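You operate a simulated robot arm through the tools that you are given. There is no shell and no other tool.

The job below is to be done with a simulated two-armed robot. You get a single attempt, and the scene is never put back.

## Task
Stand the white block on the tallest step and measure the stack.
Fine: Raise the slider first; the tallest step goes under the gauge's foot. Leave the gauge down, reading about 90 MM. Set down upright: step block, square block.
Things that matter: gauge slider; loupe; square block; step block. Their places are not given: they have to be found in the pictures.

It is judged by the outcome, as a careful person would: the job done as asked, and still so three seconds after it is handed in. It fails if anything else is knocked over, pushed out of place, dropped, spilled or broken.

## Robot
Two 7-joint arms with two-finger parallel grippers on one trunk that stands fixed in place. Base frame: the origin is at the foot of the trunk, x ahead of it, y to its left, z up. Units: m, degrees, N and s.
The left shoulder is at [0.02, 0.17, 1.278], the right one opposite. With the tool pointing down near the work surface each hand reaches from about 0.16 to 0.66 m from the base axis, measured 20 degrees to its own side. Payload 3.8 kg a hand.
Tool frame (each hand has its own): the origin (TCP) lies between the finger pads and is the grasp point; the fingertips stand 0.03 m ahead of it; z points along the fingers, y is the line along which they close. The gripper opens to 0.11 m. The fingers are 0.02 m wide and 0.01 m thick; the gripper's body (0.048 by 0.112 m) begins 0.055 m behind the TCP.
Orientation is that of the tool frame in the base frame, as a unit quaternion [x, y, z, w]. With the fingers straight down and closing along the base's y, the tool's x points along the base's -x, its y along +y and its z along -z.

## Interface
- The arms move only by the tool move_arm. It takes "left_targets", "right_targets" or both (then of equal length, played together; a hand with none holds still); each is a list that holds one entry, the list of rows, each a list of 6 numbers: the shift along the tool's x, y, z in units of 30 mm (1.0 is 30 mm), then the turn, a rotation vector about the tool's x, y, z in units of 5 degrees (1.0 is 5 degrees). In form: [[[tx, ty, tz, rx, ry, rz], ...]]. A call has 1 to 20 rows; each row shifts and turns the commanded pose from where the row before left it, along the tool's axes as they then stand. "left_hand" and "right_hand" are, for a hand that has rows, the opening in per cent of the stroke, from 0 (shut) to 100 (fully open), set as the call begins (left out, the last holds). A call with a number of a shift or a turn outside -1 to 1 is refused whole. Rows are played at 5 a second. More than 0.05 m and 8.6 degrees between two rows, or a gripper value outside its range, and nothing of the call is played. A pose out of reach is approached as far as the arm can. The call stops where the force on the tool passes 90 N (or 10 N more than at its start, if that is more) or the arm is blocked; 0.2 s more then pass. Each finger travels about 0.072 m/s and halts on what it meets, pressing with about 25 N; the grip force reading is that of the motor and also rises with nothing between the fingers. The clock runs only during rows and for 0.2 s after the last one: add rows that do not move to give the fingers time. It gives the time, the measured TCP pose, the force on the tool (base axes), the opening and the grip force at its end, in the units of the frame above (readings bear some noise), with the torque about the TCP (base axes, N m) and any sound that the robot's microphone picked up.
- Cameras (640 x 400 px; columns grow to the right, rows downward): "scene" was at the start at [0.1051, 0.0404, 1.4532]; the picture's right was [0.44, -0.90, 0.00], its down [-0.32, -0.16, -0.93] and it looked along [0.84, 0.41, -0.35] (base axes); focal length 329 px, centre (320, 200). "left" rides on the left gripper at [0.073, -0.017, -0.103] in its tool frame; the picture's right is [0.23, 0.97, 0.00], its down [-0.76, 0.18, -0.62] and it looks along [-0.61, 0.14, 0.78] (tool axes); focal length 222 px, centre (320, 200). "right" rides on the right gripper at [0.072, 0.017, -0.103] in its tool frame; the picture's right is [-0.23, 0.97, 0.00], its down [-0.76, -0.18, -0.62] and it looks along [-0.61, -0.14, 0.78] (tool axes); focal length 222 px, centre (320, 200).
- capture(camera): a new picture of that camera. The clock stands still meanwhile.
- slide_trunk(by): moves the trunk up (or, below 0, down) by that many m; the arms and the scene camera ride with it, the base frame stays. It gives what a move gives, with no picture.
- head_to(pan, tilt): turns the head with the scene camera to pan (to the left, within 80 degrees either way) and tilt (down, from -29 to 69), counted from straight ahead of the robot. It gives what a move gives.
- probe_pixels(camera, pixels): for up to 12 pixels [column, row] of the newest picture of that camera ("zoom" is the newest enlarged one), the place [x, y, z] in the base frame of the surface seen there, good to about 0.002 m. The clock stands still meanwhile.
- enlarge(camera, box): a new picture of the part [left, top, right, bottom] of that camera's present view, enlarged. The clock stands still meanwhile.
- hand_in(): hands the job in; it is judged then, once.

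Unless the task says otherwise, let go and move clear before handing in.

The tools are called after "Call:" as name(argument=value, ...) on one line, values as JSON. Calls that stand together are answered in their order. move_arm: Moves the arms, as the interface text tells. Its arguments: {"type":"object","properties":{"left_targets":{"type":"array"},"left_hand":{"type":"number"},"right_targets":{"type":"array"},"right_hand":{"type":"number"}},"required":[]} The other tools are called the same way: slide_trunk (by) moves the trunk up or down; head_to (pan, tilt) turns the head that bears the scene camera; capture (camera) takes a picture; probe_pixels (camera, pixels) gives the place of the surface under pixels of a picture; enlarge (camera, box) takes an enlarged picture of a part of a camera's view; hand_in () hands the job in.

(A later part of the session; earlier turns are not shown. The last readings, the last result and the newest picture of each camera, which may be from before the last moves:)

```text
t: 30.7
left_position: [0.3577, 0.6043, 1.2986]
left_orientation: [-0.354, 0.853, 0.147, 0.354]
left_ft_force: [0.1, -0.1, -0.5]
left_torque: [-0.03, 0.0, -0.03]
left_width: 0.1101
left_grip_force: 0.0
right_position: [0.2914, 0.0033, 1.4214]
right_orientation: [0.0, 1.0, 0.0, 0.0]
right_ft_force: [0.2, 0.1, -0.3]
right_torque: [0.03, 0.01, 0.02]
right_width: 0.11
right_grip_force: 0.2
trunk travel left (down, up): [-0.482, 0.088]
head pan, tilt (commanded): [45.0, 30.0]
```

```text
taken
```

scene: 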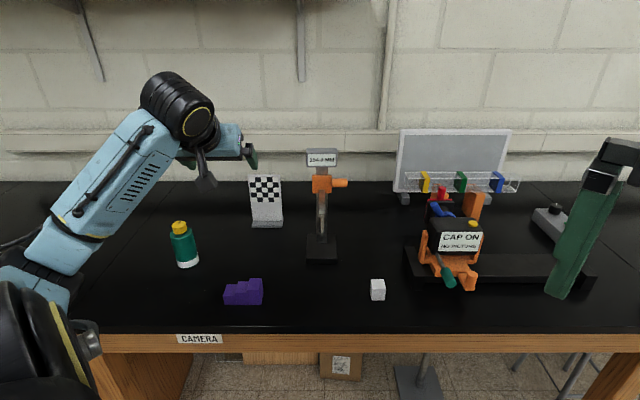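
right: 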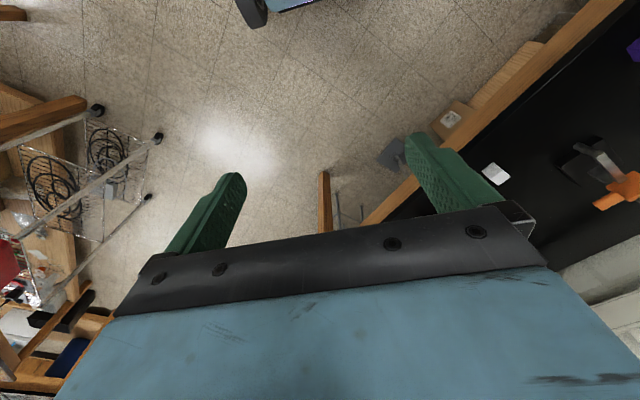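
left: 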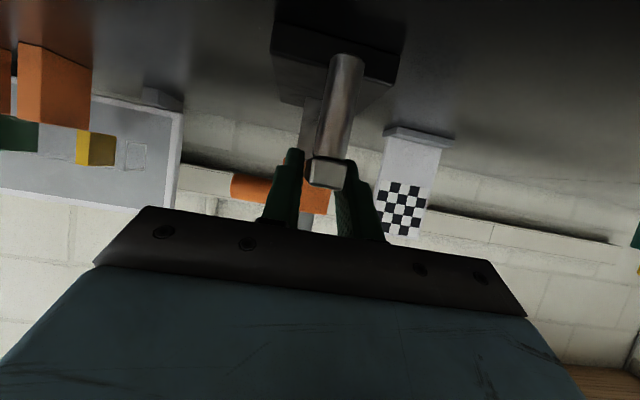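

The slider stays raised and the hand is free above the step block. I'll lower the trunk 0.237 m for reach near the table, then look again.

Call:
slide_trunk(by=-0.237)

Call:
capture(camera="scene")

Call:
capture(camera="left")

```text
t: 33.2
left_position: [0.359, 0.6046, 1.0614]
left_orientation: [-0.355, 0.853, 0.147, 0.354]
left_ft_force: [0.4, 0.3, 0.8]
left_torque: [-0.02, 0.02, 0.03]
left_width: 0.11
left_grip_force: 0.0
right_position: [0.2915, 0.0046, 1.1857]
right_orientation: [0.001, 1.0, 0.0, -0.001]
right_ft_force: [-0.3, 0.1, -0.2]
right_torque: [0.01, -0.03, -0.02]
right_width: 0.1101
right_grip_force: 0.1
trunk travel left (down, up): [-0.245, 0.325]
head pan, tilt (commanded): [45.0, 30.0]
```

```text
taken
```

scene: 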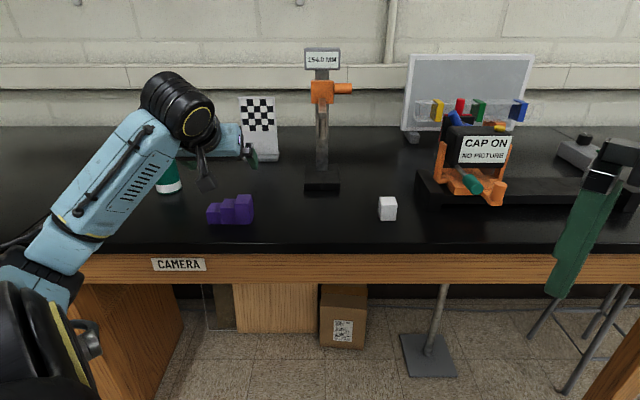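

```text
taken
```

left: 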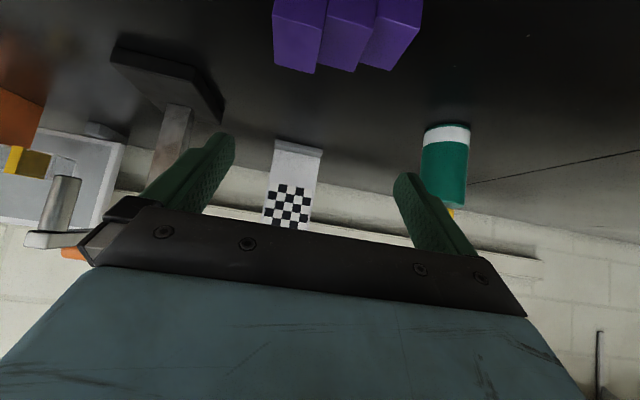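

The step block is at (231,210) and the raised foot near (321,150) in this lower view. I'll re-measure the step block faces and the foot for a precise placement.

Call:
enlarge(camera="scene", box=[196, 185, 268, 230])

Call:
probe_pixels(camera="left", pixels=[[298, 20], [350, 20], [395, 20], [295, 60], [345, 60], [385, 55], [278, 30], [410, 50], [318, 70], [280, 62], [62, 200], [50, 238]])

Call:
enlarge(camera="scene", box=[285, 70, 365, 200])

```text
8.89 times, centred on (232, 208) of scene
```

zoom: 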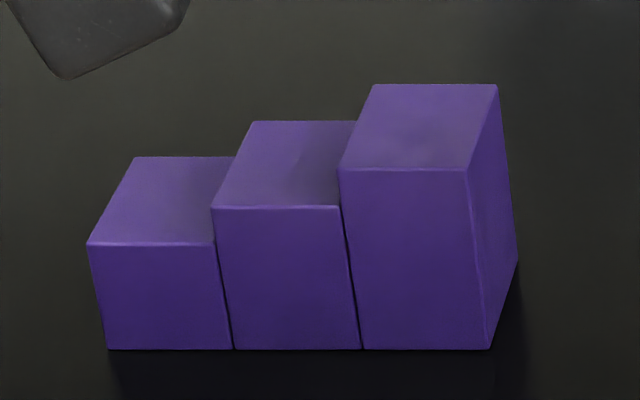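

```text
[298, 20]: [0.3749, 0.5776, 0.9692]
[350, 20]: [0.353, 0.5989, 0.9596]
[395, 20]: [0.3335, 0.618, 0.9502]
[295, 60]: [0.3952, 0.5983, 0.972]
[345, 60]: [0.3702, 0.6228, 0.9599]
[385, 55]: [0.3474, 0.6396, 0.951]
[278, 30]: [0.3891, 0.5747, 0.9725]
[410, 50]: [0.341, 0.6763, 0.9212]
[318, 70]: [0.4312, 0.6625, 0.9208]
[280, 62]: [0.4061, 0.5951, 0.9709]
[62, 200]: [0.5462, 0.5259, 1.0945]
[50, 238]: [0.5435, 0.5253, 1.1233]
```

```text
3.08 times, centred on (325, 135) of scene
```

zoom: 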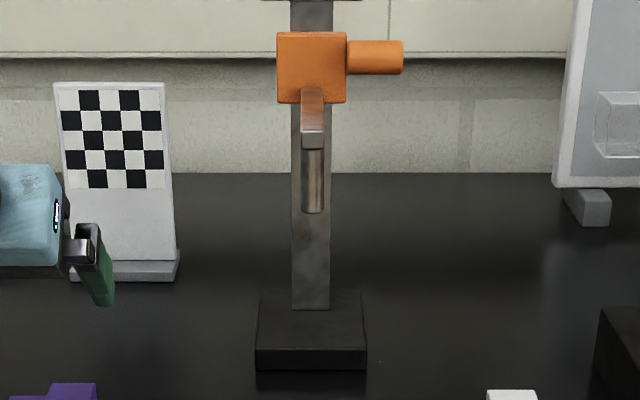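

The step block is centred at f≈0.6925, r≈−0.173 and the hand is straight above, straddling it with 10 mm to spare on each end. I'll descend vertically so the fingertips stop about 4 mm above the bench.

Call:
move_arm(left_targets=[[[0.5, 0, 0.5, 0, 0, 0], [0.5, 0, 0.5, 0, 0, 0], [0.5, 0, 0.5, 0, 0, 0], [0.5, 0, 0.5, 0, 0, 0], [0.5, 0, 0.5, 0, 0, 0], [0, 0, 0, 0, 0, 0]]])

Call:
capture(camera="left")

Call:
capture(camera="scene")

```text
t: 34.6
left_position: [0.359, 0.6045, 0.9528]
left_orientation: [-0.354, 0.853, 0.146, 0.353]
left_ft_force: [-0.6, 0.0, 0.3]
left_torque: [-0.03, 0.01, -0.01]
left_width: 0.1101
left_grip_force: 0.0
right_position: [0.2925, 0.0058, 1.1848]
right_orientation: [0.0, 1.0, 0.0, 0.0]
right_ft_force: [0.6, -0.7, 0.1]
right_torque: [0.03, 0.02, 0.0]
right_width: 0.1099
right_grip_force: 0.0
trunk travel left (down, up): [-0.245, 0.325]
head pan, tilt (commanded): [45.0, 30.0]
```

```text
taken
```

left: 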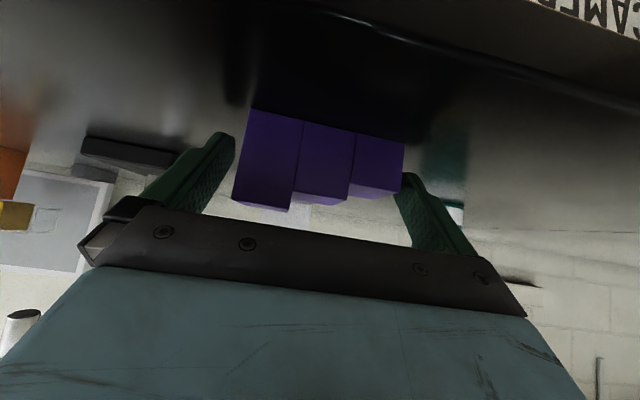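

```text
taken
```

scene: 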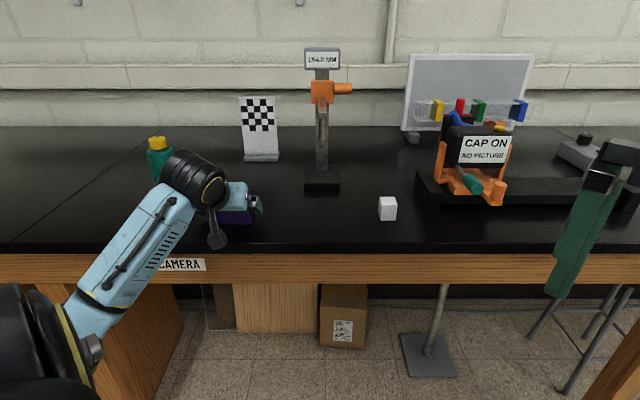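

The fingers straddle the purple block at z=0.953 with no contact force. I'll close on it.

Call:
move_arm(left_targets=[[[0, 0, 0, 0, 0, 0], [0, 0, 0, 0, 0, 0], [0, 0, 0, 0, 0, 0], [0, 0, 0, 0, 0, 0]]], left_hand=70)

Call:
capture(camera="left")

```text
t: 35.6
left_position: [0.3589, 0.6052, 0.9546]
left_orientation: [-0.353, 0.853, 0.146, 0.354]
left_ft_force: [-0.5, -0.6, -0.3]
left_torque: [0.01, 0.01, -0.02]
left_width: 0.0896
left_grip_force: 24.4
right_position: [0.2923, 0.0047, 1.186]
right_orientation: [-0.001, 1.0, 0.0, -0.001]
right_ft_force: [0.6, 0.4, -0.1]
right_torque: [0.01, 0.03, -0.01]
right_width: 0.1102
right_grip_force: 0.1
trunk travel left (down, up): [-0.245, 0.325]
head pan, tilt (commanded): [45.0, 30.0]
```

```text
taken
```

left: 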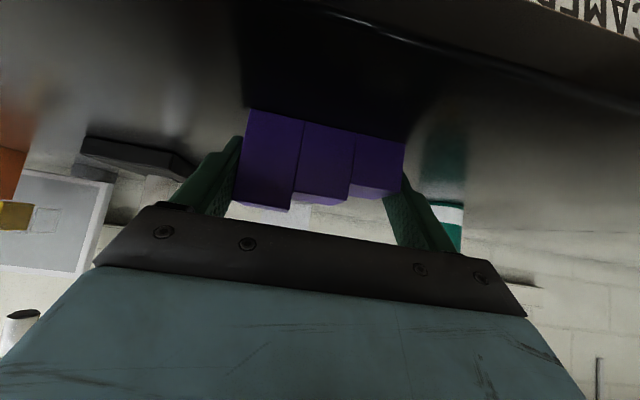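

The grip is firm at 89.6 mm wide with 24 N. I'll lift the step block 15 mm and check it stays level.

Call:
move_arm(left_targets=[[[-0.18, 0, -0.18, 0, 0, 0], [-0.18, 0, -0.18, 0, 0, 0], [0, 0, 0, 0, 0, 0]]])

Call:
capture(camera="left")

Call:
enlarge(camera="scene", box=[140, 130, 300, 260])

```text
t: 36.4
left_position: [0.3588, 0.6054, 0.9701]
left_orientation: [-0.355, 0.853, 0.147, 0.353]
left_ft_force: [0.5, -0.2, -1.2]
left_torque: [-0.04, 0.03, -0.01]
left_width: 0.0896
left_grip_force: 25.0
right_position: [0.2913, 0.0048, 1.1848]
right_orientation: [0.0, 1.0, 0.0, 0.0]
right_ft_force: [0.9, 0.1, -0.1]
right_torque: [0.0, -0.02, 0.0]
right_width: 0.1099
right_grip_force: 0.1
trunk travel left (down, up): [-0.245, 0.325]
head pan, tilt (commanded): [45.0, 30.0]
```

```text
taken
```

left: 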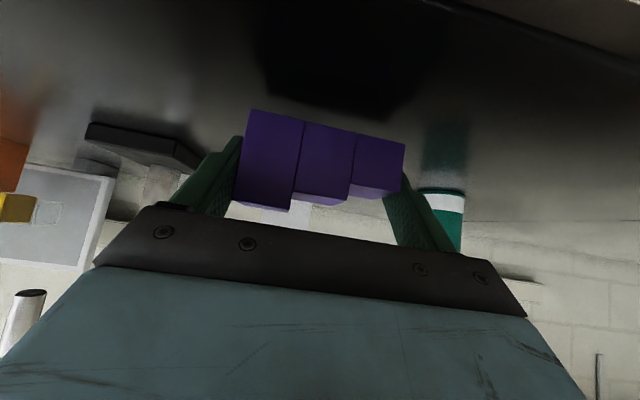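

```text
3.08 times, centred on (220, 195) of scene
```

zoom: 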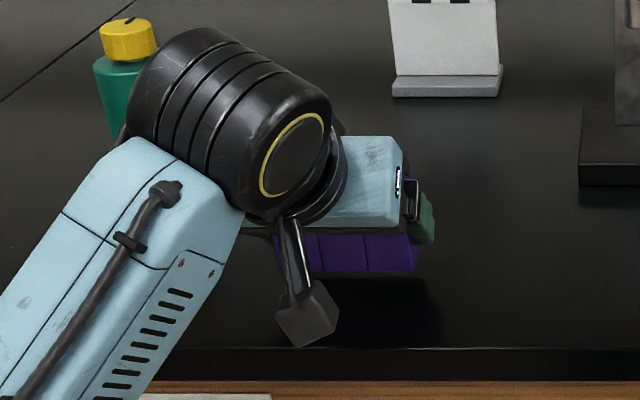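

The block lifted level and cleanly. Before carrying it toward the gauge, I'll probe the dark wrist dome to be sure it clears the foot and beam.

Call:
probe_pixels(camera="scene", pixels=[[197, 179], [180, 145], [220, 165], [205, 150], [222, 185], [240, 178], [247, 195], [170, 165], [213, 205], [216, 233]])

Call:
probe_pixels(camera="zoom", pixels=[[250, 60], [300, 80], [330, 100], [330, 150], [290, 160], [200, 50], [345, 190], [400, 150], [360, 140]])

```text
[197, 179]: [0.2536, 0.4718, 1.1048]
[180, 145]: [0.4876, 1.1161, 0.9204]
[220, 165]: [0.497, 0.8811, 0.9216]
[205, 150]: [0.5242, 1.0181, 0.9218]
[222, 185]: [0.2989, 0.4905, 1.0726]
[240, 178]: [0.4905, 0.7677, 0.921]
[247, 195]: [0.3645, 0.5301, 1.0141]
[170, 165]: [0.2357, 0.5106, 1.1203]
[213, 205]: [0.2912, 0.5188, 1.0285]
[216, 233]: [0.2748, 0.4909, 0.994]
```

```text
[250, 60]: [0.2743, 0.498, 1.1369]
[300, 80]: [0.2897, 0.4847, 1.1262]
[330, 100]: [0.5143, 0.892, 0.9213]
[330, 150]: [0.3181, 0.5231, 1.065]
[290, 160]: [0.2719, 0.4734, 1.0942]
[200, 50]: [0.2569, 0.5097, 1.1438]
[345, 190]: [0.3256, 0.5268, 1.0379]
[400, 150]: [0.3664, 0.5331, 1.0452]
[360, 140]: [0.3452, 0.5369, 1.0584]
```

The wrist dome trails about 14 cm behind the TCP, so it clears the beam tip at f=0.755 easily. I'll carry the block forward 73 mm and right 164 mm to beneath the foot.

Call:
move_arm(left_targets=[[[-0.172, -0.547, 0.172, 0, 0, 0], [-0.172, -0.547, 0.172, 0, 0, 0], [-0.172, -0.547, 0.172, 0, 0, 0], [-0.172, -0.547, 0.172, 0, 0, 0], [-0.172, -0.547, 0.172, 0, 0, 0], [-0.172, -0.547, 0.172, 0, 0, 0], [-0.172, -0.547, 0.172, 0, 0, 0], [-0.172, -0.547, 0.172, 0, 0, 0], [-0.172, -0.547, 0.172, 0, 0, 0], [-0.172, -0.55, 0.172, 0, 0, 0], [0, 0, 0, 0, 0, 0]]])

Call:
capture(camera="scene")

Call:
capture(camera="left")

```text
t: 38.8
left_position: [0.5274, 0.5394, 0.9704]
left_orientation: [-0.354, 0.853, 0.146, 0.354]
left_ft_force: [0.6, -0.2, -0.3]
left_torque: [-0.03, 0.01, 0.0]
left_width: 0.0898
left_grip_force: 24.6
right_position: [0.2928, 0.0049, 1.1864]
right_orientation: [0.0, 1.0, 0.0, 0.0]
right_ft_force: [-0.5, -0.2, -0.2]
right_torque: [-0.02, 0.01, 0.01]
right_width: 0.1098
right_grip_force: 0.1
trunk travel left (down, up): [-0.245, 0.325]
head pan, tilt (commanded): [45.0, 30.0]
```

```text
taken
```

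scene: 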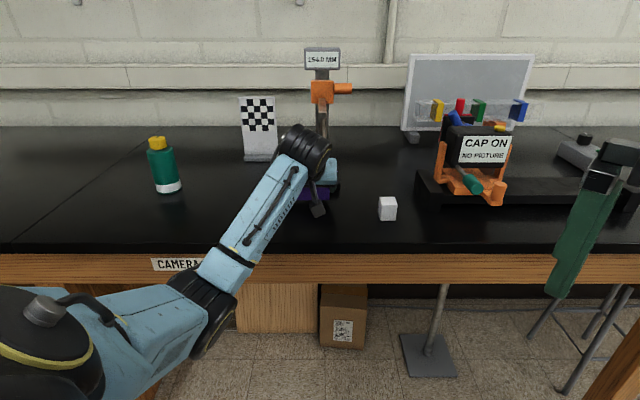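

```text
taken
```

left: 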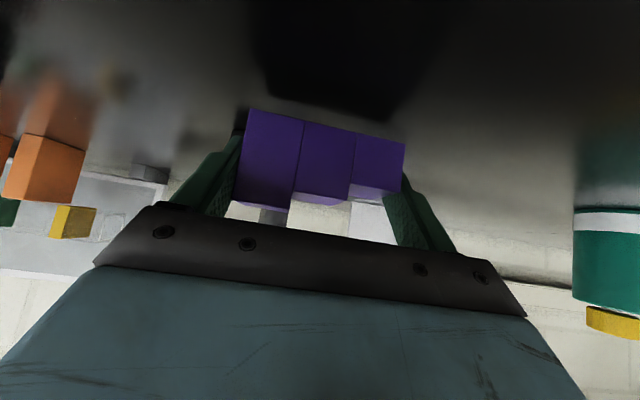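

The block is at about f=0.765, r=−0.0085, on target, but the elbow has dropped near the bench's front edge at (215,270). I'll probe the forearm's clearance before lowering.

Call:
probe_pixels(camera="scene", pixels=[[235, 245], [220, 265], [205, 290], [250, 235], [225, 280], [260, 255], [180, 265], [270, 200], [235, 260], [240, 270], [215, 320], [300, 260]])

Call:
enlarge(camera="scene", box=[140, 120, 400, 380])

```text
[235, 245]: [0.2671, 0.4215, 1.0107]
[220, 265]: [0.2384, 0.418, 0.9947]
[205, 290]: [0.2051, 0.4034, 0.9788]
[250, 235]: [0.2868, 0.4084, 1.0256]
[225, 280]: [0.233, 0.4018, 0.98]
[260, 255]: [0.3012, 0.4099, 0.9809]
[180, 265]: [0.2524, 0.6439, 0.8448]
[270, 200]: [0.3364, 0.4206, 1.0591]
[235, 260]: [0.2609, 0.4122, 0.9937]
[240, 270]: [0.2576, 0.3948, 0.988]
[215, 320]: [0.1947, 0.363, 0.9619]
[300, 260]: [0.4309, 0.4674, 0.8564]
```

```text
1.54 times, centred on (270, 250) of scene
```

zoom: 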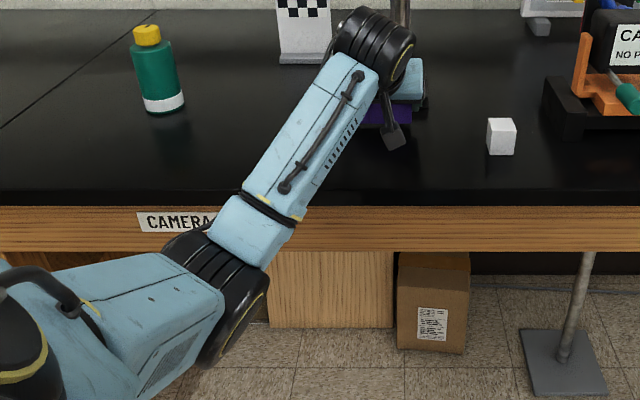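

The forearm stays in front of the bench edge (f≈0.49–0.54, z≈1.03) with clearance, so lowering 15 mm is safe. I'll set the step block down gently.

Call:
move_arm(left_targets=[[[0.12, 0, 0.12, 0, 0, 0], [0.12, 0, 0.12, 0, 0, 0], [0.115, 0, 0.115, 0, 0, 0], [0, 0, 0, 0, 0, 0]]])

```text
t: 39.8
left_position: [0.5266, 0.5398, 0.9554]
left_orientation: [-0.354, 0.854, 0.146, 0.353]
left_ft_force: [0.1, -0.2, -0.9]
left_torque: [-0.01, 0.0, 0.03]
left_width: 0.0897
left_grip_force: 24.9
right_position: [0.2919, 0.0045, 1.1859]
right_orientation: [0.0, 1.0, 0.0, -0.001]
right_ft_force: [0.2, 1.2, 0.0]
right_torque: [0.02, -0.01, 0.01]
right_width: 0.1099
right_grip_force: 0.0
trunk travel left (down, up): [-0.245, 0.325]
head pan, tilt (commanded): [45.0, 30.0]
```

The force reading shows no clear bench contact yet. I'll lower another millimetre and read the force.

Call:
move_arm(left_targets=[[[0.02, 0, 0.02, 0, 0, 0], [0, 0, 0, 0, 0, 0]]])

Call:
enlarge(camera="scene", box=[270, 140, 370, 230])

```text
t: 40.4
left_position: [0.5268, 0.5404, 0.9545]
left_orientation: [-0.354, 0.853, 0.146, 0.354]
left_ft_force: [0.6, -0.1, 1.3]
left_torque: [0.09, 0.11, -0.03]
left_width: 0.0898
left_grip_force: 25.2
right_position: [0.2912, 0.0065, 1.185]
right_orientation: [0.0, 1.0, 0.0, 0.001]
right_ft_force: [0.1, 0.4, 0.7]
right_torque: [-0.01, 0.0, 0.0]
right_width: 0.1101
right_grip_force: 0.1
trunk travel left (down, up): [-0.245, 0.325]
head pan, tilt (commanded): [45.0, 30.0]
```

```text
4.44 times, centred on (320, 185) of scene
```

zoom: 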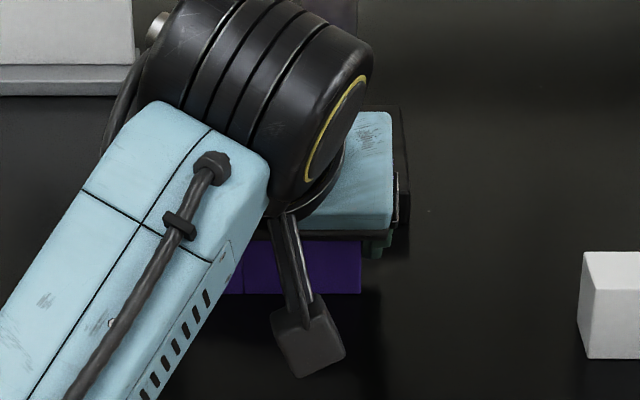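

The block is on the bench (1.3 N upward reaction). I'll open the hand fully and back away along the fingers.

Call:
move_arm(left_targets=[[[0, 0, 0, 0, 0, 0], [0, 0, 0, 0, 0, 0], [0, 0, 0, 0, 0, 0]]], left_hand=100)

Call:
move_arm(left_targets=[[[0, 0, -0.5, 0, 0, 0], [0, 0, -0.7, 0, 0, 0], [0, 0, -0.8, 0, 0, 0], [0, 0, -1, 0, 0, 0], [0, 0, -1, 0, 0, 0], [0, 0, -1, 0, 0, 0], [0, 0, 0, 0, 0, 0]]])

Call:
capture(camera="scene")

Call:
capture(camera="left")

```text
t: 41.2
left_position: [0.5274, 0.5397, 0.9539]
left_orientation: [-0.353, 0.853, 0.146, 0.355]
left_ft_force: [-0.5, -1.4, 0.3]
left_torque: [0.0, 0.01, -0.02]
left_width: 0.11
left_grip_force: 0.0
right_position: [0.2919, 0.0052, 1.1858]
right_orientation: [0.001, 1.0, -0.001, 0.0]
right_ft_force: [0.6, -1.3, -0.1]
right_torque: [-0.03, 0.0, 0.02]
right_width: 0.1103
right_grip_force: 0.0
trunk travel left (down, up): [-0.245, 0.325]
head pan, tilt (commanded): [45.0, 30.0]
```

```text
t: 42.8
left_position: [0.452, 0.4656, 1.0593]
left_orientation: [-0.355, 0.854, 0.146, 0.353]
left_ft_force: [-0.6, 0.4, -0.1]
left_torque: [-0.02, -0.01, -0.04]
left_width: 0.1097
left_grip_force: 0.0
right_position: [0.2919, 0.0051, 1.1855]
right_orientation: [0.001, 1.0, 0.0, 0.0]
right_ft_force: [0.1, 0.3, 0.0]
right_torque: [-0.01, -0.04, 0.02]
right_width: 0.1098
right_grip_force: 0.0
trunk travel left (down, up): [-0.245, 0.325]
head pan, tilt (commanded): [45.0, 30.0]
```

```text
taken
```

scene: 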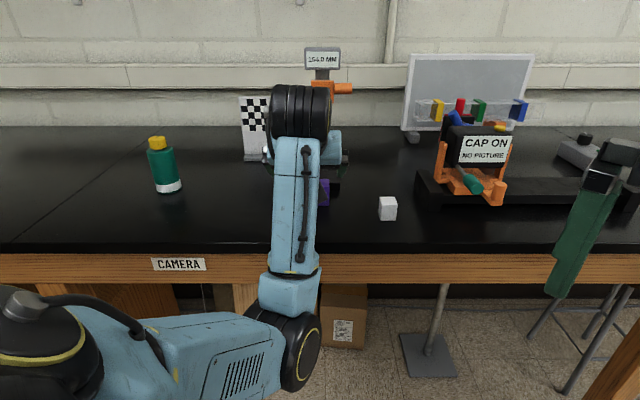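

```text
taken
```

left: 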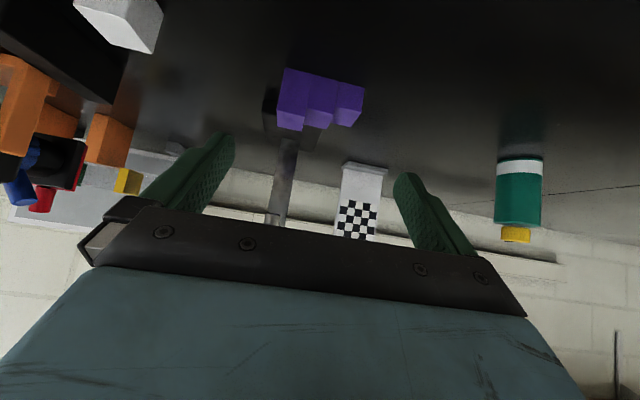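

The step block stands where I put it. I'll enlarge the left view and probe the tall step to compare it with the foot position.

Call:
enlarge(camera="left", box=[250, 50, 390, 140])

Call:
probe_pixels(camera="zoom", pixels=[[160, 90], [270, 95], [250, 210], [130, 290], [230, 345], [350, 280], [460, 260], [200, 310], [240, 300], [150, 320], [290, 130], [410, 160]])

```text
4.44 times, centred on (320, 95) of left
```

zoom: 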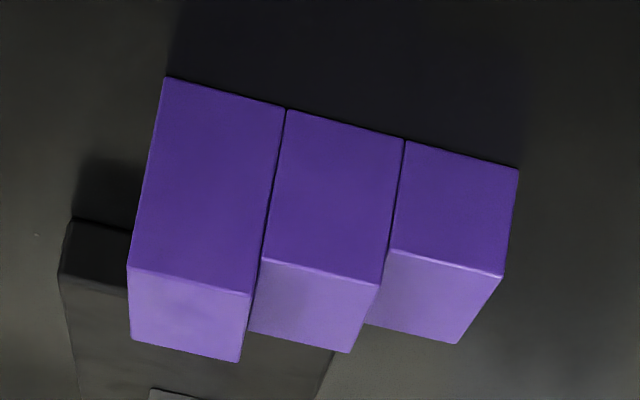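

```text
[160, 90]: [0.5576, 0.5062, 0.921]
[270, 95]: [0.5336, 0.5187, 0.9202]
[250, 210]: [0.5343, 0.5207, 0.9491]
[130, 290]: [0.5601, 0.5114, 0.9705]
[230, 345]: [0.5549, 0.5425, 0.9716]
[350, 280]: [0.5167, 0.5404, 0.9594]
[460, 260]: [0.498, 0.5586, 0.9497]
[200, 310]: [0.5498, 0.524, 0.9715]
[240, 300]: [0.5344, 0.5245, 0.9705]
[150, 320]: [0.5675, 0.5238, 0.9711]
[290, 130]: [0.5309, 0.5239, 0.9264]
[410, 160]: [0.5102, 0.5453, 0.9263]
```

The tall step spans r 0.0055–0.0355 with its front at f≈0.746, centred under the foot within a millimetre. Next is the white block, so I'll probe the neighbouring orange cradle and black platform for clearance first.

Call:
probe_pixels(camera="scene", pixels=[[418, 185], [425, 203], [418, 173], [440, 200], [436, 160], [445, 190], [495, 203], [388, 209], [381, 199], [395, 199], [396, 215], [470, 185]])

Call:
enlarge(camera="scene", box=[340, 120, 560, 240])

```text
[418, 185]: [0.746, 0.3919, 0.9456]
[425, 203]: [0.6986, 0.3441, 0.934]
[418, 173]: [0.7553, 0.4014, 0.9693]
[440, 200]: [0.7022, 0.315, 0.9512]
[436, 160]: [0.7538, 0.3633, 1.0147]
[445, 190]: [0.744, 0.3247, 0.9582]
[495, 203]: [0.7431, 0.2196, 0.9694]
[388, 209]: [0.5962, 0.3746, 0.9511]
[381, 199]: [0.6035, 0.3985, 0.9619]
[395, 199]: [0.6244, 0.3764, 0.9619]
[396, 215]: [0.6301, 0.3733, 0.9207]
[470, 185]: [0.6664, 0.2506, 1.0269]
```

```text
2.91 times, centred on (450, 180) of scene
```

zoom: 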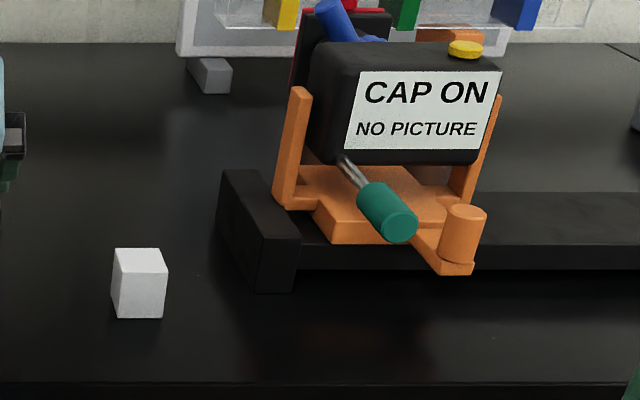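

The platform's near face is at r≈0.25, leaving over 3 cm beside my fingers at 55% opening. I'll move over to the white block (f≈0.703, r≈0.159) at the present height.

Call:
move_arm(left_targets=[[[-0.149, -0.801, 0.149, 0, 0, 0], [-0.149, -0.801, 0.149, 0, 0, 0], [-0.149, -0.801, 0.149, 0, 0, 0], [-0.149, -0.801, 0.149, 0, 0, 0], [-0.149, -0.801, 0.149, 0, 0, 0], [-0.149, -0.801, 0.149, 0, 0, 0], [-0.149, -0.801, 0.149, 0, 0, 0], [0, 0, 0, 0, 0, 0]]], left_hand=55)

Call:
capture(camera="left")

Call:
capture(camera="scene")

```text
t: 44.6
left_position: [0.6032, 0.3782, 1.0605]
left_orientation: [-0.355, 0.853, 0.146, 0.354]
left_ft_force: [-0.3, 0.3, -0.7]
left_torque: [0.02, -0.01, 0.0]
left_width: 0.0604
left_grip_force: 0.0
right_position: [0.2931, 0.0056, 1.1852]
right_orientation: [0.0, 1.0, 0.0, 0.0]
right_ft_force: [0.0, 0.8, 0.8]
right_torque: [0.0, 0.01, -0.01]
right_width: 0.1101
right_grip_force: 0.1
trunk travel left (down, up): [-0.245, 0.325]
head pan, tilt (commanded): [45.0, 30.0]
```

```text
taken
```

left: 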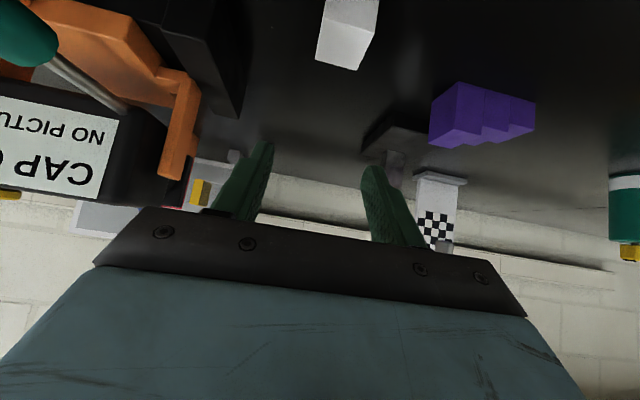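

```text
taken
```

scene: 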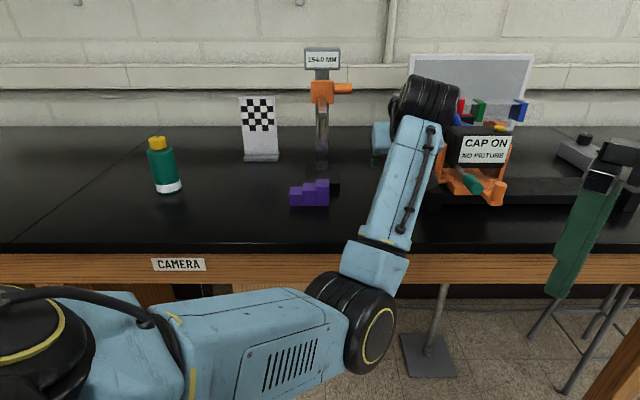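

The hand is over the white block (f=0.694, r=0.159). Before lowering, I'll probe the wrist dome at (425,105) against the "CAP ON" box and its green handle.

Call:
probe_pixels(camera="scene", pixels=[[425, 100], [450, 95], [455, 105], [440, 120], [435, 85], [405, 85], [420, 180], [435, 140], [475, 183], [465, 180], [440, 175], [400, 250]])

Call:
enlarge(camera="scene", box=[270, 40, 370, 215])

```text
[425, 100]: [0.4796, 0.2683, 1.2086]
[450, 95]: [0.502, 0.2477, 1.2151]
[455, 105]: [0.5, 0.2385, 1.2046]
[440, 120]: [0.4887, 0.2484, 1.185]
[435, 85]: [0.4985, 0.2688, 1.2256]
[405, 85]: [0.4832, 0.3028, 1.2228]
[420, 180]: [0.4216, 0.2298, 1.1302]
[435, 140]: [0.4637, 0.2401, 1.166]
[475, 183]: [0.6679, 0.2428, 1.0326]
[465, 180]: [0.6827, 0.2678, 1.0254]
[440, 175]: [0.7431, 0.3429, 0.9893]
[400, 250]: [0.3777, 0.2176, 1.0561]
```

```text
2.29 times, centred on (320, 128) of scene
```

zoom: 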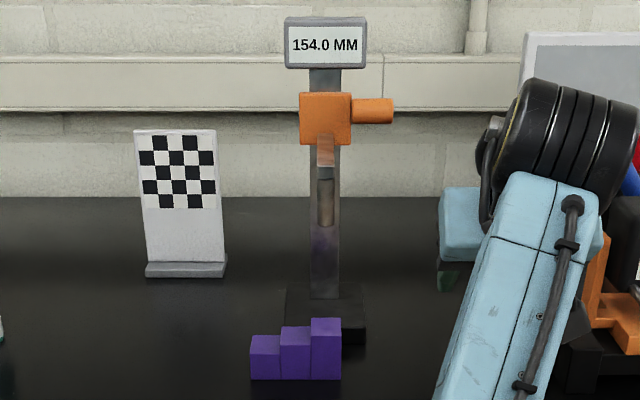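

The foot at zoom x≈325 sits directly over the tall step (311–341). The dome stays behind f≈0.61, clear of the green handle, so I'll descend over the white block.

Call:
move_arm(left_targets=[[[0.5067, 0, 0.5067, 0, 0, 0], [0.5067, 0, 0.5067, 0, 0, 0], [0.5067, 0, 0.5067, 0, 0, 0], [0.5067, 0, 0.5067, 0, 0, 0], [0.5, 0, 0.5, 0, 0, 0], [0, 0, 0, 0, 0, 0]]])

Call:
capture(camera="left")

Call:
capture(camera="scene")

```text
t: 46.0
left_position: [0.6018, 0.3783, 0.9531]
left_orientation: [-0.354, 0.853, 0.147, 0.354]
left_ft_force: [1.2, 0.4, -0.1]
left_torque: [-0.03, -0.02, 0.01]
left_width: 0.0605
left_grip_force: 0.0
right_position: [0.2914, 0.0047, 1.1861]
right_orientation: [0.0, 1.0, 0.0, 0.0]
right_ft_force: [0.2, 0.8, 1.2]
right_torque: [0.0, 0.02, -0.01]
right_width: 0.11
right_grip_force: 0.0
trunk travel left (down, up): [-0.245, 0.325]
head pan, tilt (commanded): [45.0, 30.0]
```

```text
taken
```

left: 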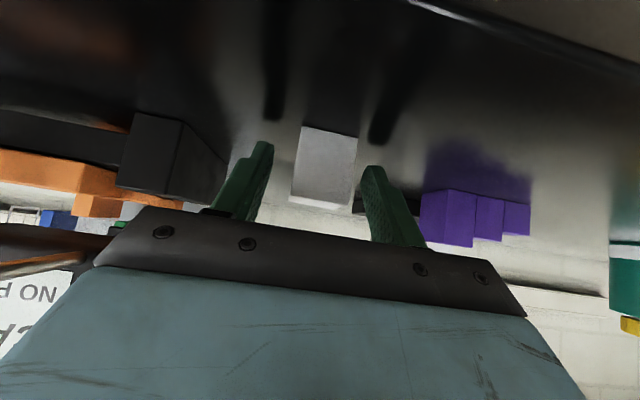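

```text
taken
```

scene: 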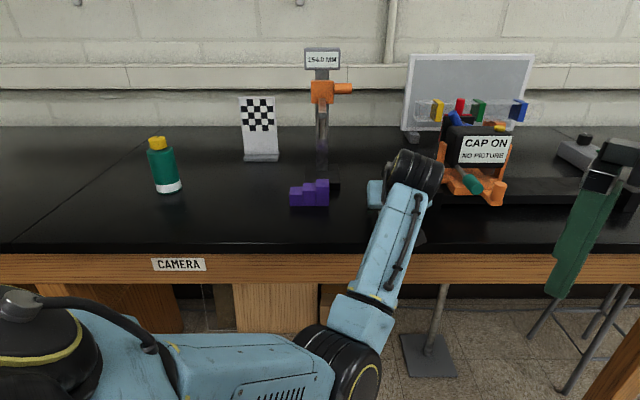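

The white block sits between the fingers in the left view. I'll close on it.

Call:
move_arm(left_targets=[[[0, 0, 0, 0, 0, 0], [0, 0, 0, 0, 0, 0], [0, 0, 0, 0, 0, 0], [0, 0, 0, 0, 0, 0]]], left_hand=12)

Call:
capture(camera="left")

```text
t: 47.0
left_position: [0.6023, 0.3774, 0.9526]
left_orientation: [-0.355, 0.853, 0.146, 0.353]
left_ft_force: [-0.1, 0.2, -0.9]
left_torque: [-0.03, 0.02, 0.02]
left_width: 0.0326
left_grip_force: 24.6
right_position: [0.2929, 0.0048, 1.1862]
right_orientation: [-0.001, 1.0, -0.001, 0.0]
right_ft_force: [0.5, 0.2, -0.3]
right_torque: [0.04, 0.04, 0.0]
right_width: 0.11
right_grip_force: 0.1
trunk travel left (down, up): [-0.245, 0.325]
head pan, tilt (commanded): [45.0, 30.0]
```

```text
taken
```

left: 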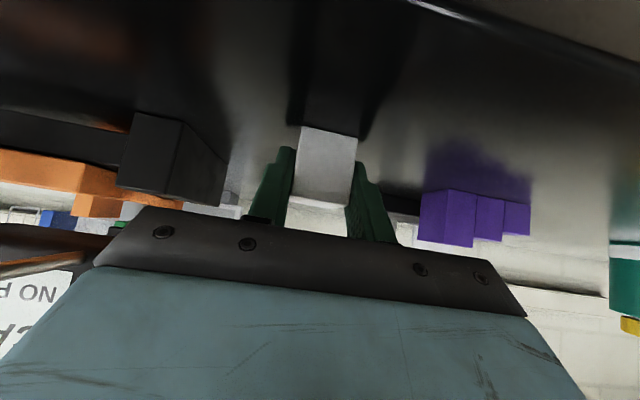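

The grip width of 32.6 mm confirms the block. However, the box on top of the hand could come close to the foot when placing at a 45° tilt, so I'll release here, back off and re-grip at 60°, which gives about 27 mm clearance.

Call:
move_arm(left_targets=[[[0, 0, 0, 0, 0, 0], [0, 0, 0, 0, 0, 0], [0, 0, 0, 0, 0, 0], [0, 0, -0.7, 0, 0, 0], [0, 0, -0.7, 0, 0, 0], [0, 0, -0.7, 0, 0, 0], [0, 0, 0, 0, -1, 0], [0, 0, 0, 0, -1, 0], [0, 0, 0, 0, -1, 0], [0, 0, 0, 0, 0, 0]]], left_hand=55)

Call:
capture(camera="left")

Call:
capture(camera="scene")

```text
t: 49.2
left_position: [0.5716, 0.3456, 0.9973]
left_orientation: [-0.332, 0.8, 0.192, 0.462]
left_ft_force: [-0.1, -1.1, -0.2]
left_torque: [0.01, 0.0, -0.01]
left_width: 0.0604
left_grip_force: 0.0
right_position: [0.2911, 0.0056, 1.185]
right_orientation: [0.0, 1.0, 0.0, 0.0]
right_ft_force: [-0.7, 0.2, -0.5]
right_torque: [0.01, 0.0, 0.03]
right_width: 0.1099
right_grip_force: 0.0
trunk travel left (down, up): [-0.245, 0.325]
head pan, tilt (commanded): [45.0, 30.0]
```

```text
taken
```

left: 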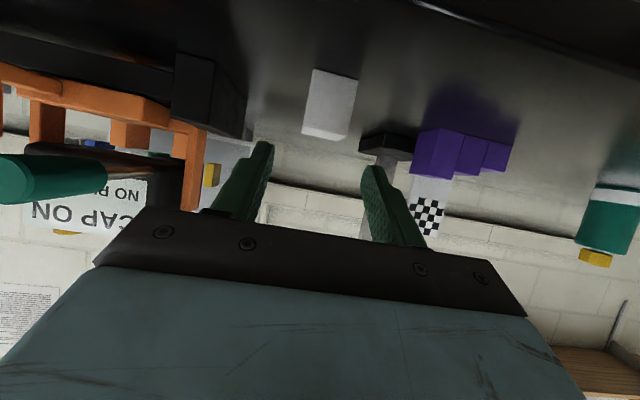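

```text
taken
```

scene: 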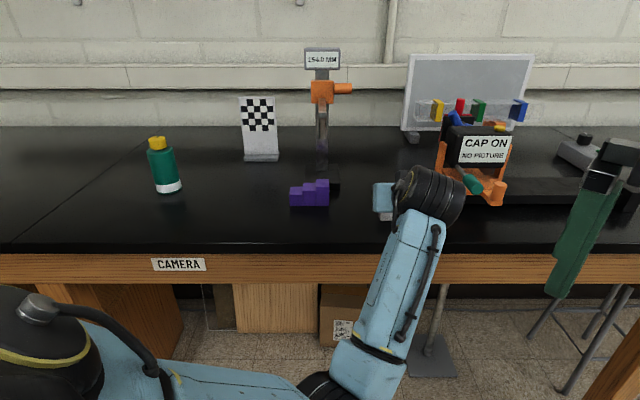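

The tilt is 60° with the TCP at f=0.6486, r=0.160. I'll probe the white block from the left view to confirm it stayed put, and check the clearance from the dome to the green handle at (470,183).

Call:
probe_pixels(camera="left", pixels=[[330, 100], [315, 75], [352, 82], [308, 120], [342, 128], [325, 130], [318, 133], [110, 170]])

Call:
probe_pixels(camera="scene", pixels=[[455, 185], [445, 175], [460, 195], [455, 215], [440, 200], [430, 175], [470, 183], [478, 188]])

```text
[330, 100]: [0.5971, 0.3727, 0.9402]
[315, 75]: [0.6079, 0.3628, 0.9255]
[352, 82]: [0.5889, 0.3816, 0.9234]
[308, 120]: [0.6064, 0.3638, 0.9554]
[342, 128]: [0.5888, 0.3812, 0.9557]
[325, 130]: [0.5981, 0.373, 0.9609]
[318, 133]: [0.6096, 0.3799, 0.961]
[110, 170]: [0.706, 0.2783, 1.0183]
```

```text
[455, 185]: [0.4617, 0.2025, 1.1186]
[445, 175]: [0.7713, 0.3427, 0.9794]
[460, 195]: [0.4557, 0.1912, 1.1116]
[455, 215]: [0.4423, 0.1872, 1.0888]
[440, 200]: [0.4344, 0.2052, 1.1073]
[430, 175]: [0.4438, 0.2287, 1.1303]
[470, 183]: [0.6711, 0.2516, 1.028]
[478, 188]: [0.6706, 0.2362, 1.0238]
```

The white block hasn't moved (front face f=0.686, centred r≈0.1595), and the dome is well clear of the handle. I'll advance, straddle it and grip.

Call:
move_arm(left_targets=[[[0.147, 0, 0.642, 0, 0, 0], [0.147, 0, 0.642, 0, 0, 0], [0.147, 0, 0.642, 0, 0, 0], [0, 0, 0, 0, 0, 0]]])

Call:
move_arm(left_targets=[[[0, 0, 0, 0, 0, 0], [0, 0, 0, 0, 0, 0], [0, 0, 0, 0, 0, 0], [0, 0, 0, 0, 0, 0]]], left_hand=12)

Call:
capture(camera="left")

```text
t: 50.2
left_position: [0.6006, 0.3776, 0.9565]
left_orientation: [-0.332, 0.8, 0.191, 0.462]
left_ft_force: [-1.3, -0.3, 0.2]
left_torque: [0.01, 0.0, 0.0]
left_width: 0.0606
left_grip_force: 0.0
right_position: [0.2923, 0.0056, 1.1859]
right_orientation: [0.0, 1.0, 0.0, 0.0]
right_ft_force: [-0.3, 0.4, 0.6]
right_torque: [0.0, -0.02, -0.01]
right_width: 0.1101
right_grip_force: 0.1
trunk travel left (down, up): [-0.245, 0.325]
head pan, tilt (commanded): [45.0, 30.0]
```

```text
t: 51.2
left_position: [0.6022, 0.3768, 0.9572]
left_orientation: [-0.332, 0.799, 0.192, 0.462]
left_ft_force: [1.0, 0.3, 0.5]
left_torque: [-0.04, -0.05, -0.01]
left_width: 0.0326
left_grip_force: 25.3
right_position: [0.293, 0.0054, 1.1854]
right_orientation: [-0.001, 1.0, 0.0, 0.0]
right_ft_force: [-0.3, 0.6, -1.1]
right_torque: [-0.01, 0.0, 0.0]
right_width: 0.1101
right_grip_force: 0.1
trunk travel left (down, up): [-0.245, 0.325]
head pan, tilt (commanded): [45.0, 30.0]
```

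```text
taken
```

left: 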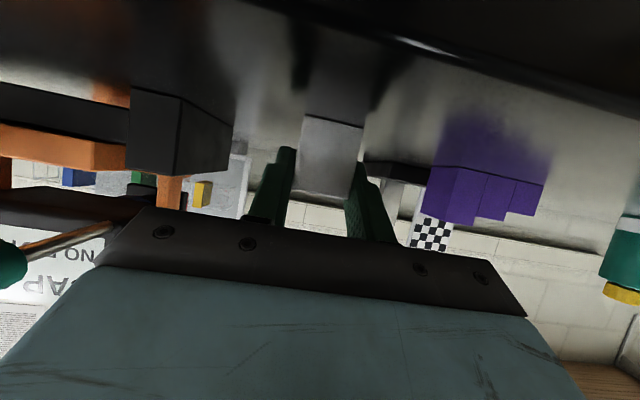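

The white block is gripped at 60° with 25 N. I'll lift it straight up 60 mm and check.

Call:
move_arm(left_targets=[[[-0.289, 0, -0.1667, 0, 0, 0], [-0.289, 0, -0.1667, 0, 0, 0], [-0.577, 0, -0.333, 0, 0, 0], [-0.577, 0, -0.333, 0, 0, 0], [0, 0, 0, 0, 0, 0]]])

Call:
capture(camera="left")

Call:
capture(camera="scene")

```text
t: 52.4
left_position: [0.6008, 0.3763, 1.0169]
left_orientation: [-0.333, 0.8, 0.192, 0.461]
left_ft_force: [0.9, 0.2, -0.9]
left_torque: [0.0, 0.04, 0.01]
left_width: 0.0329
left_grip_force: 24.8
right_position: [0.2911, 0.0043, 1.1859]
right_orientation: [0.0, 1.0, 0.0, 0.0]
right_ft_force: [0.0, -0.3, 0.4]
right_torque: [0.04, -0.02, 0.02]
right_width: 0.1101
right_grip_force: 0.0
trunk travel left (down, up): [-0.245, 0.325]
head pan, tilt (commanded): [45.0, 30.0]
```

```text
taken
```

left: 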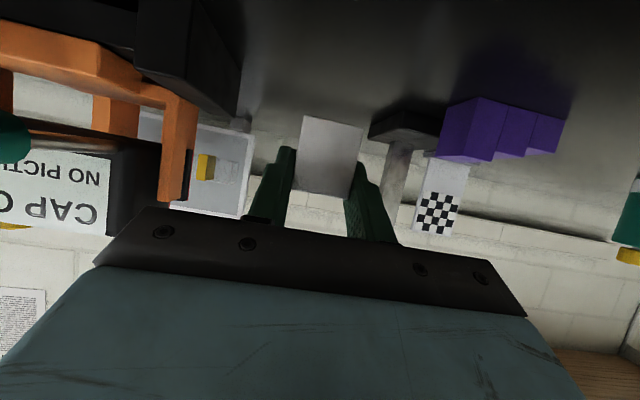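

```text
taken
```

scene: 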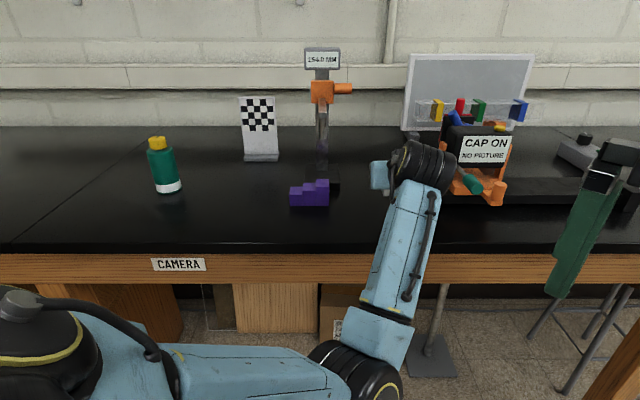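

The block is up and level (TCP f≈0.691, r≈0.159, z=1.017). I'll carry it left and forward to above the tall step, passing below the raised foot.

Call:
move_arm(left_targets=[[[-0.131, 0.575, 0.2274, 0, 0, 0], [-0.131, 0.575, 0.2274, 0, 0, 0], [-0.131, 0.575, 0.2274, 0, 0, 0], [-0.131, 0.575, 0.2274, 0, 0, 0], [-0.131, 0.575, 0.2274, 0, 0, 0], [-0.131, 0.575, 0.2274, 0, 0, 0], [-0.131, 0.575, 0.2274, 0, 0, 0], [-0.131, 0.575, 0.2274, 0, 0, 0], [0, 0, 0, 0, 0, 0]]])

Call:
capture(camera="left")

Call:
capture(camera="scene")

```text
t: 54.4
left_position: [0.5491, 0.5195, 1.0166]
left_orientation: [-0.332, 0.8, 0.191, 0.462]
left_ft_force: [-0.2, -0.1, -1.3]
left_torque: [-0.02, 0.02, -0.01]
left_width: 0.0326
left_grip_force: 25.8
right_position: [0.2927, 0.0064, 1.1868]
right_orientation: [0.0, 1.0, 0.0, 0.0]
right_ft_force: [-0.6, 0.3, 0.0]
right_torque: [-0.04, 0.0, -0.02]
right_width: 0.1099
right_grip_force: 0.1
trunk travel left (down, up): [-0.245, 0.325]
head pan, tilt (commanded): [45.0, 30.0]
```

```text
taken
```

left: 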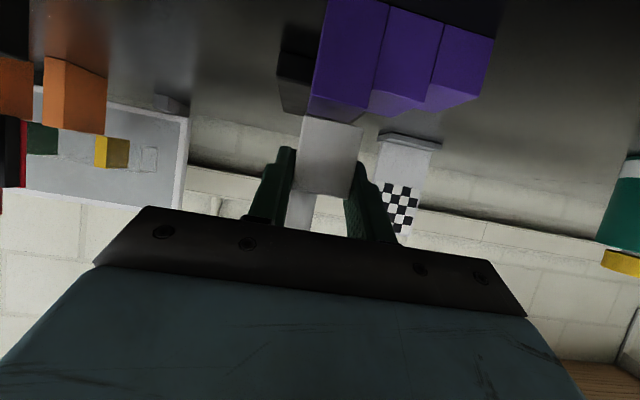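

```text
taken
```

scene: 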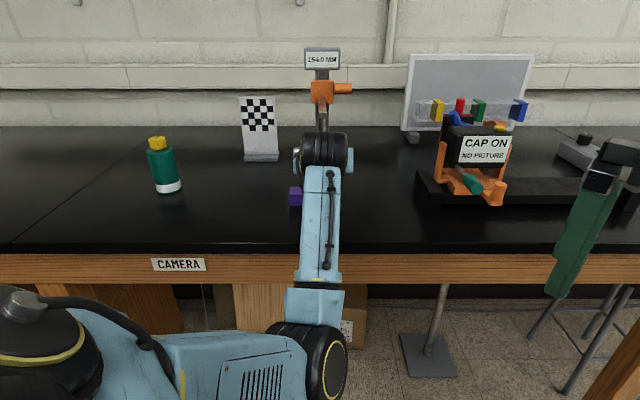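

The TCP is at f=0.7556, r=0.0209. In the left view the white block (330,155) hangs just above the tall step (350,60), and I'll probe both for alignment before lowering.

Call:
enlarge(camera="left", box=[260, 0, 420, 200])

Call:
probe_pixels(camera="left", pixels=[[306, 122], [359, 134], [330, 125], [330, 150], [300, 185], [345, 192], [330, 50], [330, 8], [320, 80], [375, 80], [312, 110], [365, 115]])

```text
2.00 times, centred on (340, 100) of left
```

zoom: 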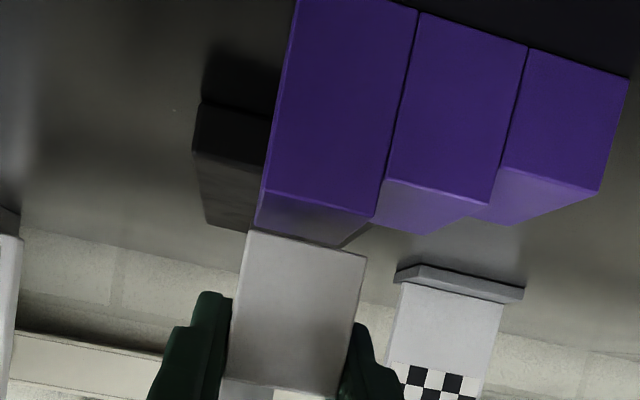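

```text
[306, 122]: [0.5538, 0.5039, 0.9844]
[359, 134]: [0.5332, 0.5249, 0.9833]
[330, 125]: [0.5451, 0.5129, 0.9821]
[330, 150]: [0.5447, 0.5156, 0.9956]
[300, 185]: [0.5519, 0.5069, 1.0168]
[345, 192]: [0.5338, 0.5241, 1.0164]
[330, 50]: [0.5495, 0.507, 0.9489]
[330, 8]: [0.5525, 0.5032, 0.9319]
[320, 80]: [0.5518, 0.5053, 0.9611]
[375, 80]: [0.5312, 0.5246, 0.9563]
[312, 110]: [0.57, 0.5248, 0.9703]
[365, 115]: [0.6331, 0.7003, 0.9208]
```

The white block's front is at f≈0.748 and the step's at 0.747, both centred at r≈0.0206. It hangs about 10 mm above the step, so I'll lower 8.5 mm slowly.

Call:
move_arm(left_targets=[[[0.0866, 0, 0.05, 0, 0, 0], [0.0866, 0, 0.05, 0, 0, 0], [0.0722, 0, 0.0417, 0, 0, 0], [0, 0, 0, 0, 0, 0]]])

Call:
enlarge(camera="left", box=[260, 0, 420, 200])

```text
t: 55.4
left_position: [0.5488, 0.5186, 1.0074]
left_orientation: [-0.332, 0.8, 0.192, 0.462]
left_ft_force: [0.9, -0.3, -1.3]
left_torque: [0.0, 0.0, -0.01]
left_width: 0.0326
left_grip_force: 25.0
right_position: [0.2926, 0.0056, 1.1848]
right_orientation: [0.001, 1.0, 0.0, 0.0]
right_ft_force: [-0.8, 0.0, 0.6]
right_torque: [0.0, 0.01, -0.03]
right_width: 0.11
right_grip_force: 0.0
trunk travel left (down, up): [-0.245, 0.325]
head pan, tilt (commanded): [45.0, 30.0]
```

```text
2.00 times, centred on (340, 100) of left
```

zoom: 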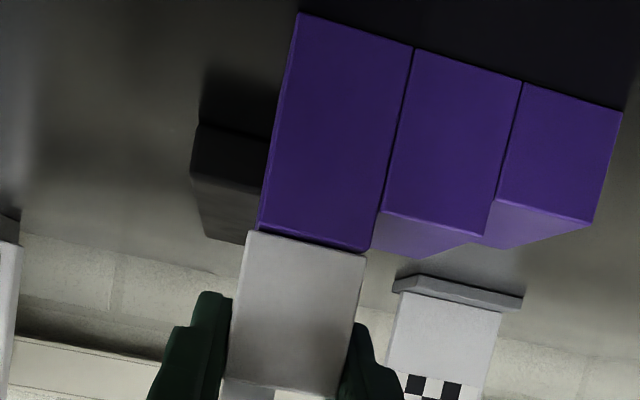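

It's within about a millimetre of the step and not yet loaded. I'll lower in sub-millimetre steps and watch the force.

Call:
move_arm(left_targets=[[[0.02, 0, 0.0117, 0, 0, 0], [0, 0, 0, 0, 0, 0]]])

Call:
move_arm(left_targets=[[[0.02, 0, 0.0117, 0, 0, 0], [0, 0, 0, 0, 0, 0]]])

```text
t: 56.0
left_position: [0.5484, 0.5201, 1.0074]
left_orientation: [-0.332, 0.8, 0.191, 0.462]
left_ft_force: [0.1, -1.0, -1.4]
left_torque: [0.0, 0.03, 0.0]
left_width: 0.0327
left_grip_force: 24.8
right_position: [0.2922, 0.0048, 1.1856]
right_orientation: [0.0, 1.0, 0.0, 0.0]
right_ft_force: [-0.4, 0.7, 0.0]
right_torque: [0.0, 0.02, 0.01]
right_width: 0.11
right_grip_force: 0.1
trunk travel left (down, up): [-0.245, 0.325]
head pan, tilt (commanded): [45.0, 30.0]
```

```text
t: 56.6
left_position: [0.5505, 0.5192, 1.0069]
left_orientation: [-0.332, 0.8, 0.191, 0.462]
left_ft_force: [1.3, -0.6, 1.3]
left_torque: [-0.01, -0.02, -0.05]
left_width: 0.0326
left_grip_force: 25.2
right_position: [0.2918, 0.0041, 1.1853]
right_orientation: [0.0, 1.0, 0.001, 0.0]
right_ft_force: [0.6, -0.1, 0.6]
right_torque: [0.0, -0.01, 0.0]
right_width: 0.11
right_grip_force: 0.0
trunk travel left (down, up): [-0.245, 0.325]
head pan, tilt (commanded): [45.0, 30.0]
```

The force flipped to +1.3 N, suggesting first contact. I'll take one more 0.5 mm step to confirm before opening.

Call:
move_arm(left_targets=[[[0.0145, 0, 0.0083, 0, 0, 0], [0, 0, 0, 0, 0, 0]]])

Call:
enlarge(camera="left", box=[260, 50, 420, 230])

```text
t: 57.2
left_position: [0.5488, 0.5197, 1.0069]
left_orientation: [-0.333, 0.799, 0.192, 0.462]
left_ft_force: [1.4, 1.8, 2.7]
left_torque: [0.01, -0.06, -0.04]
left_width: 0.0331
left_grip_force: 25.4
right_position: [0.2915, 0.0036, 1.1857]
right_orientation: [0.0, 1.0, 0.0, 0.001]
right_ft_force: [-1.1, 0.6, 0.9]
right_torque: [0.0, 0.01, 0.01]
right_width: 0.1101
right_grip_force: 0.0
trunk travel left (down, up): [-0.245, 0.325]
head pan, tilt (commanded): [45.0, 30.0]
```

```text
2.22 times, centred on (340, 140) of left
```

zoom: 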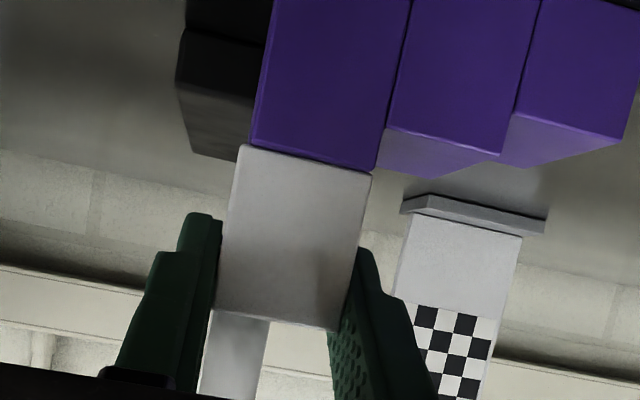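

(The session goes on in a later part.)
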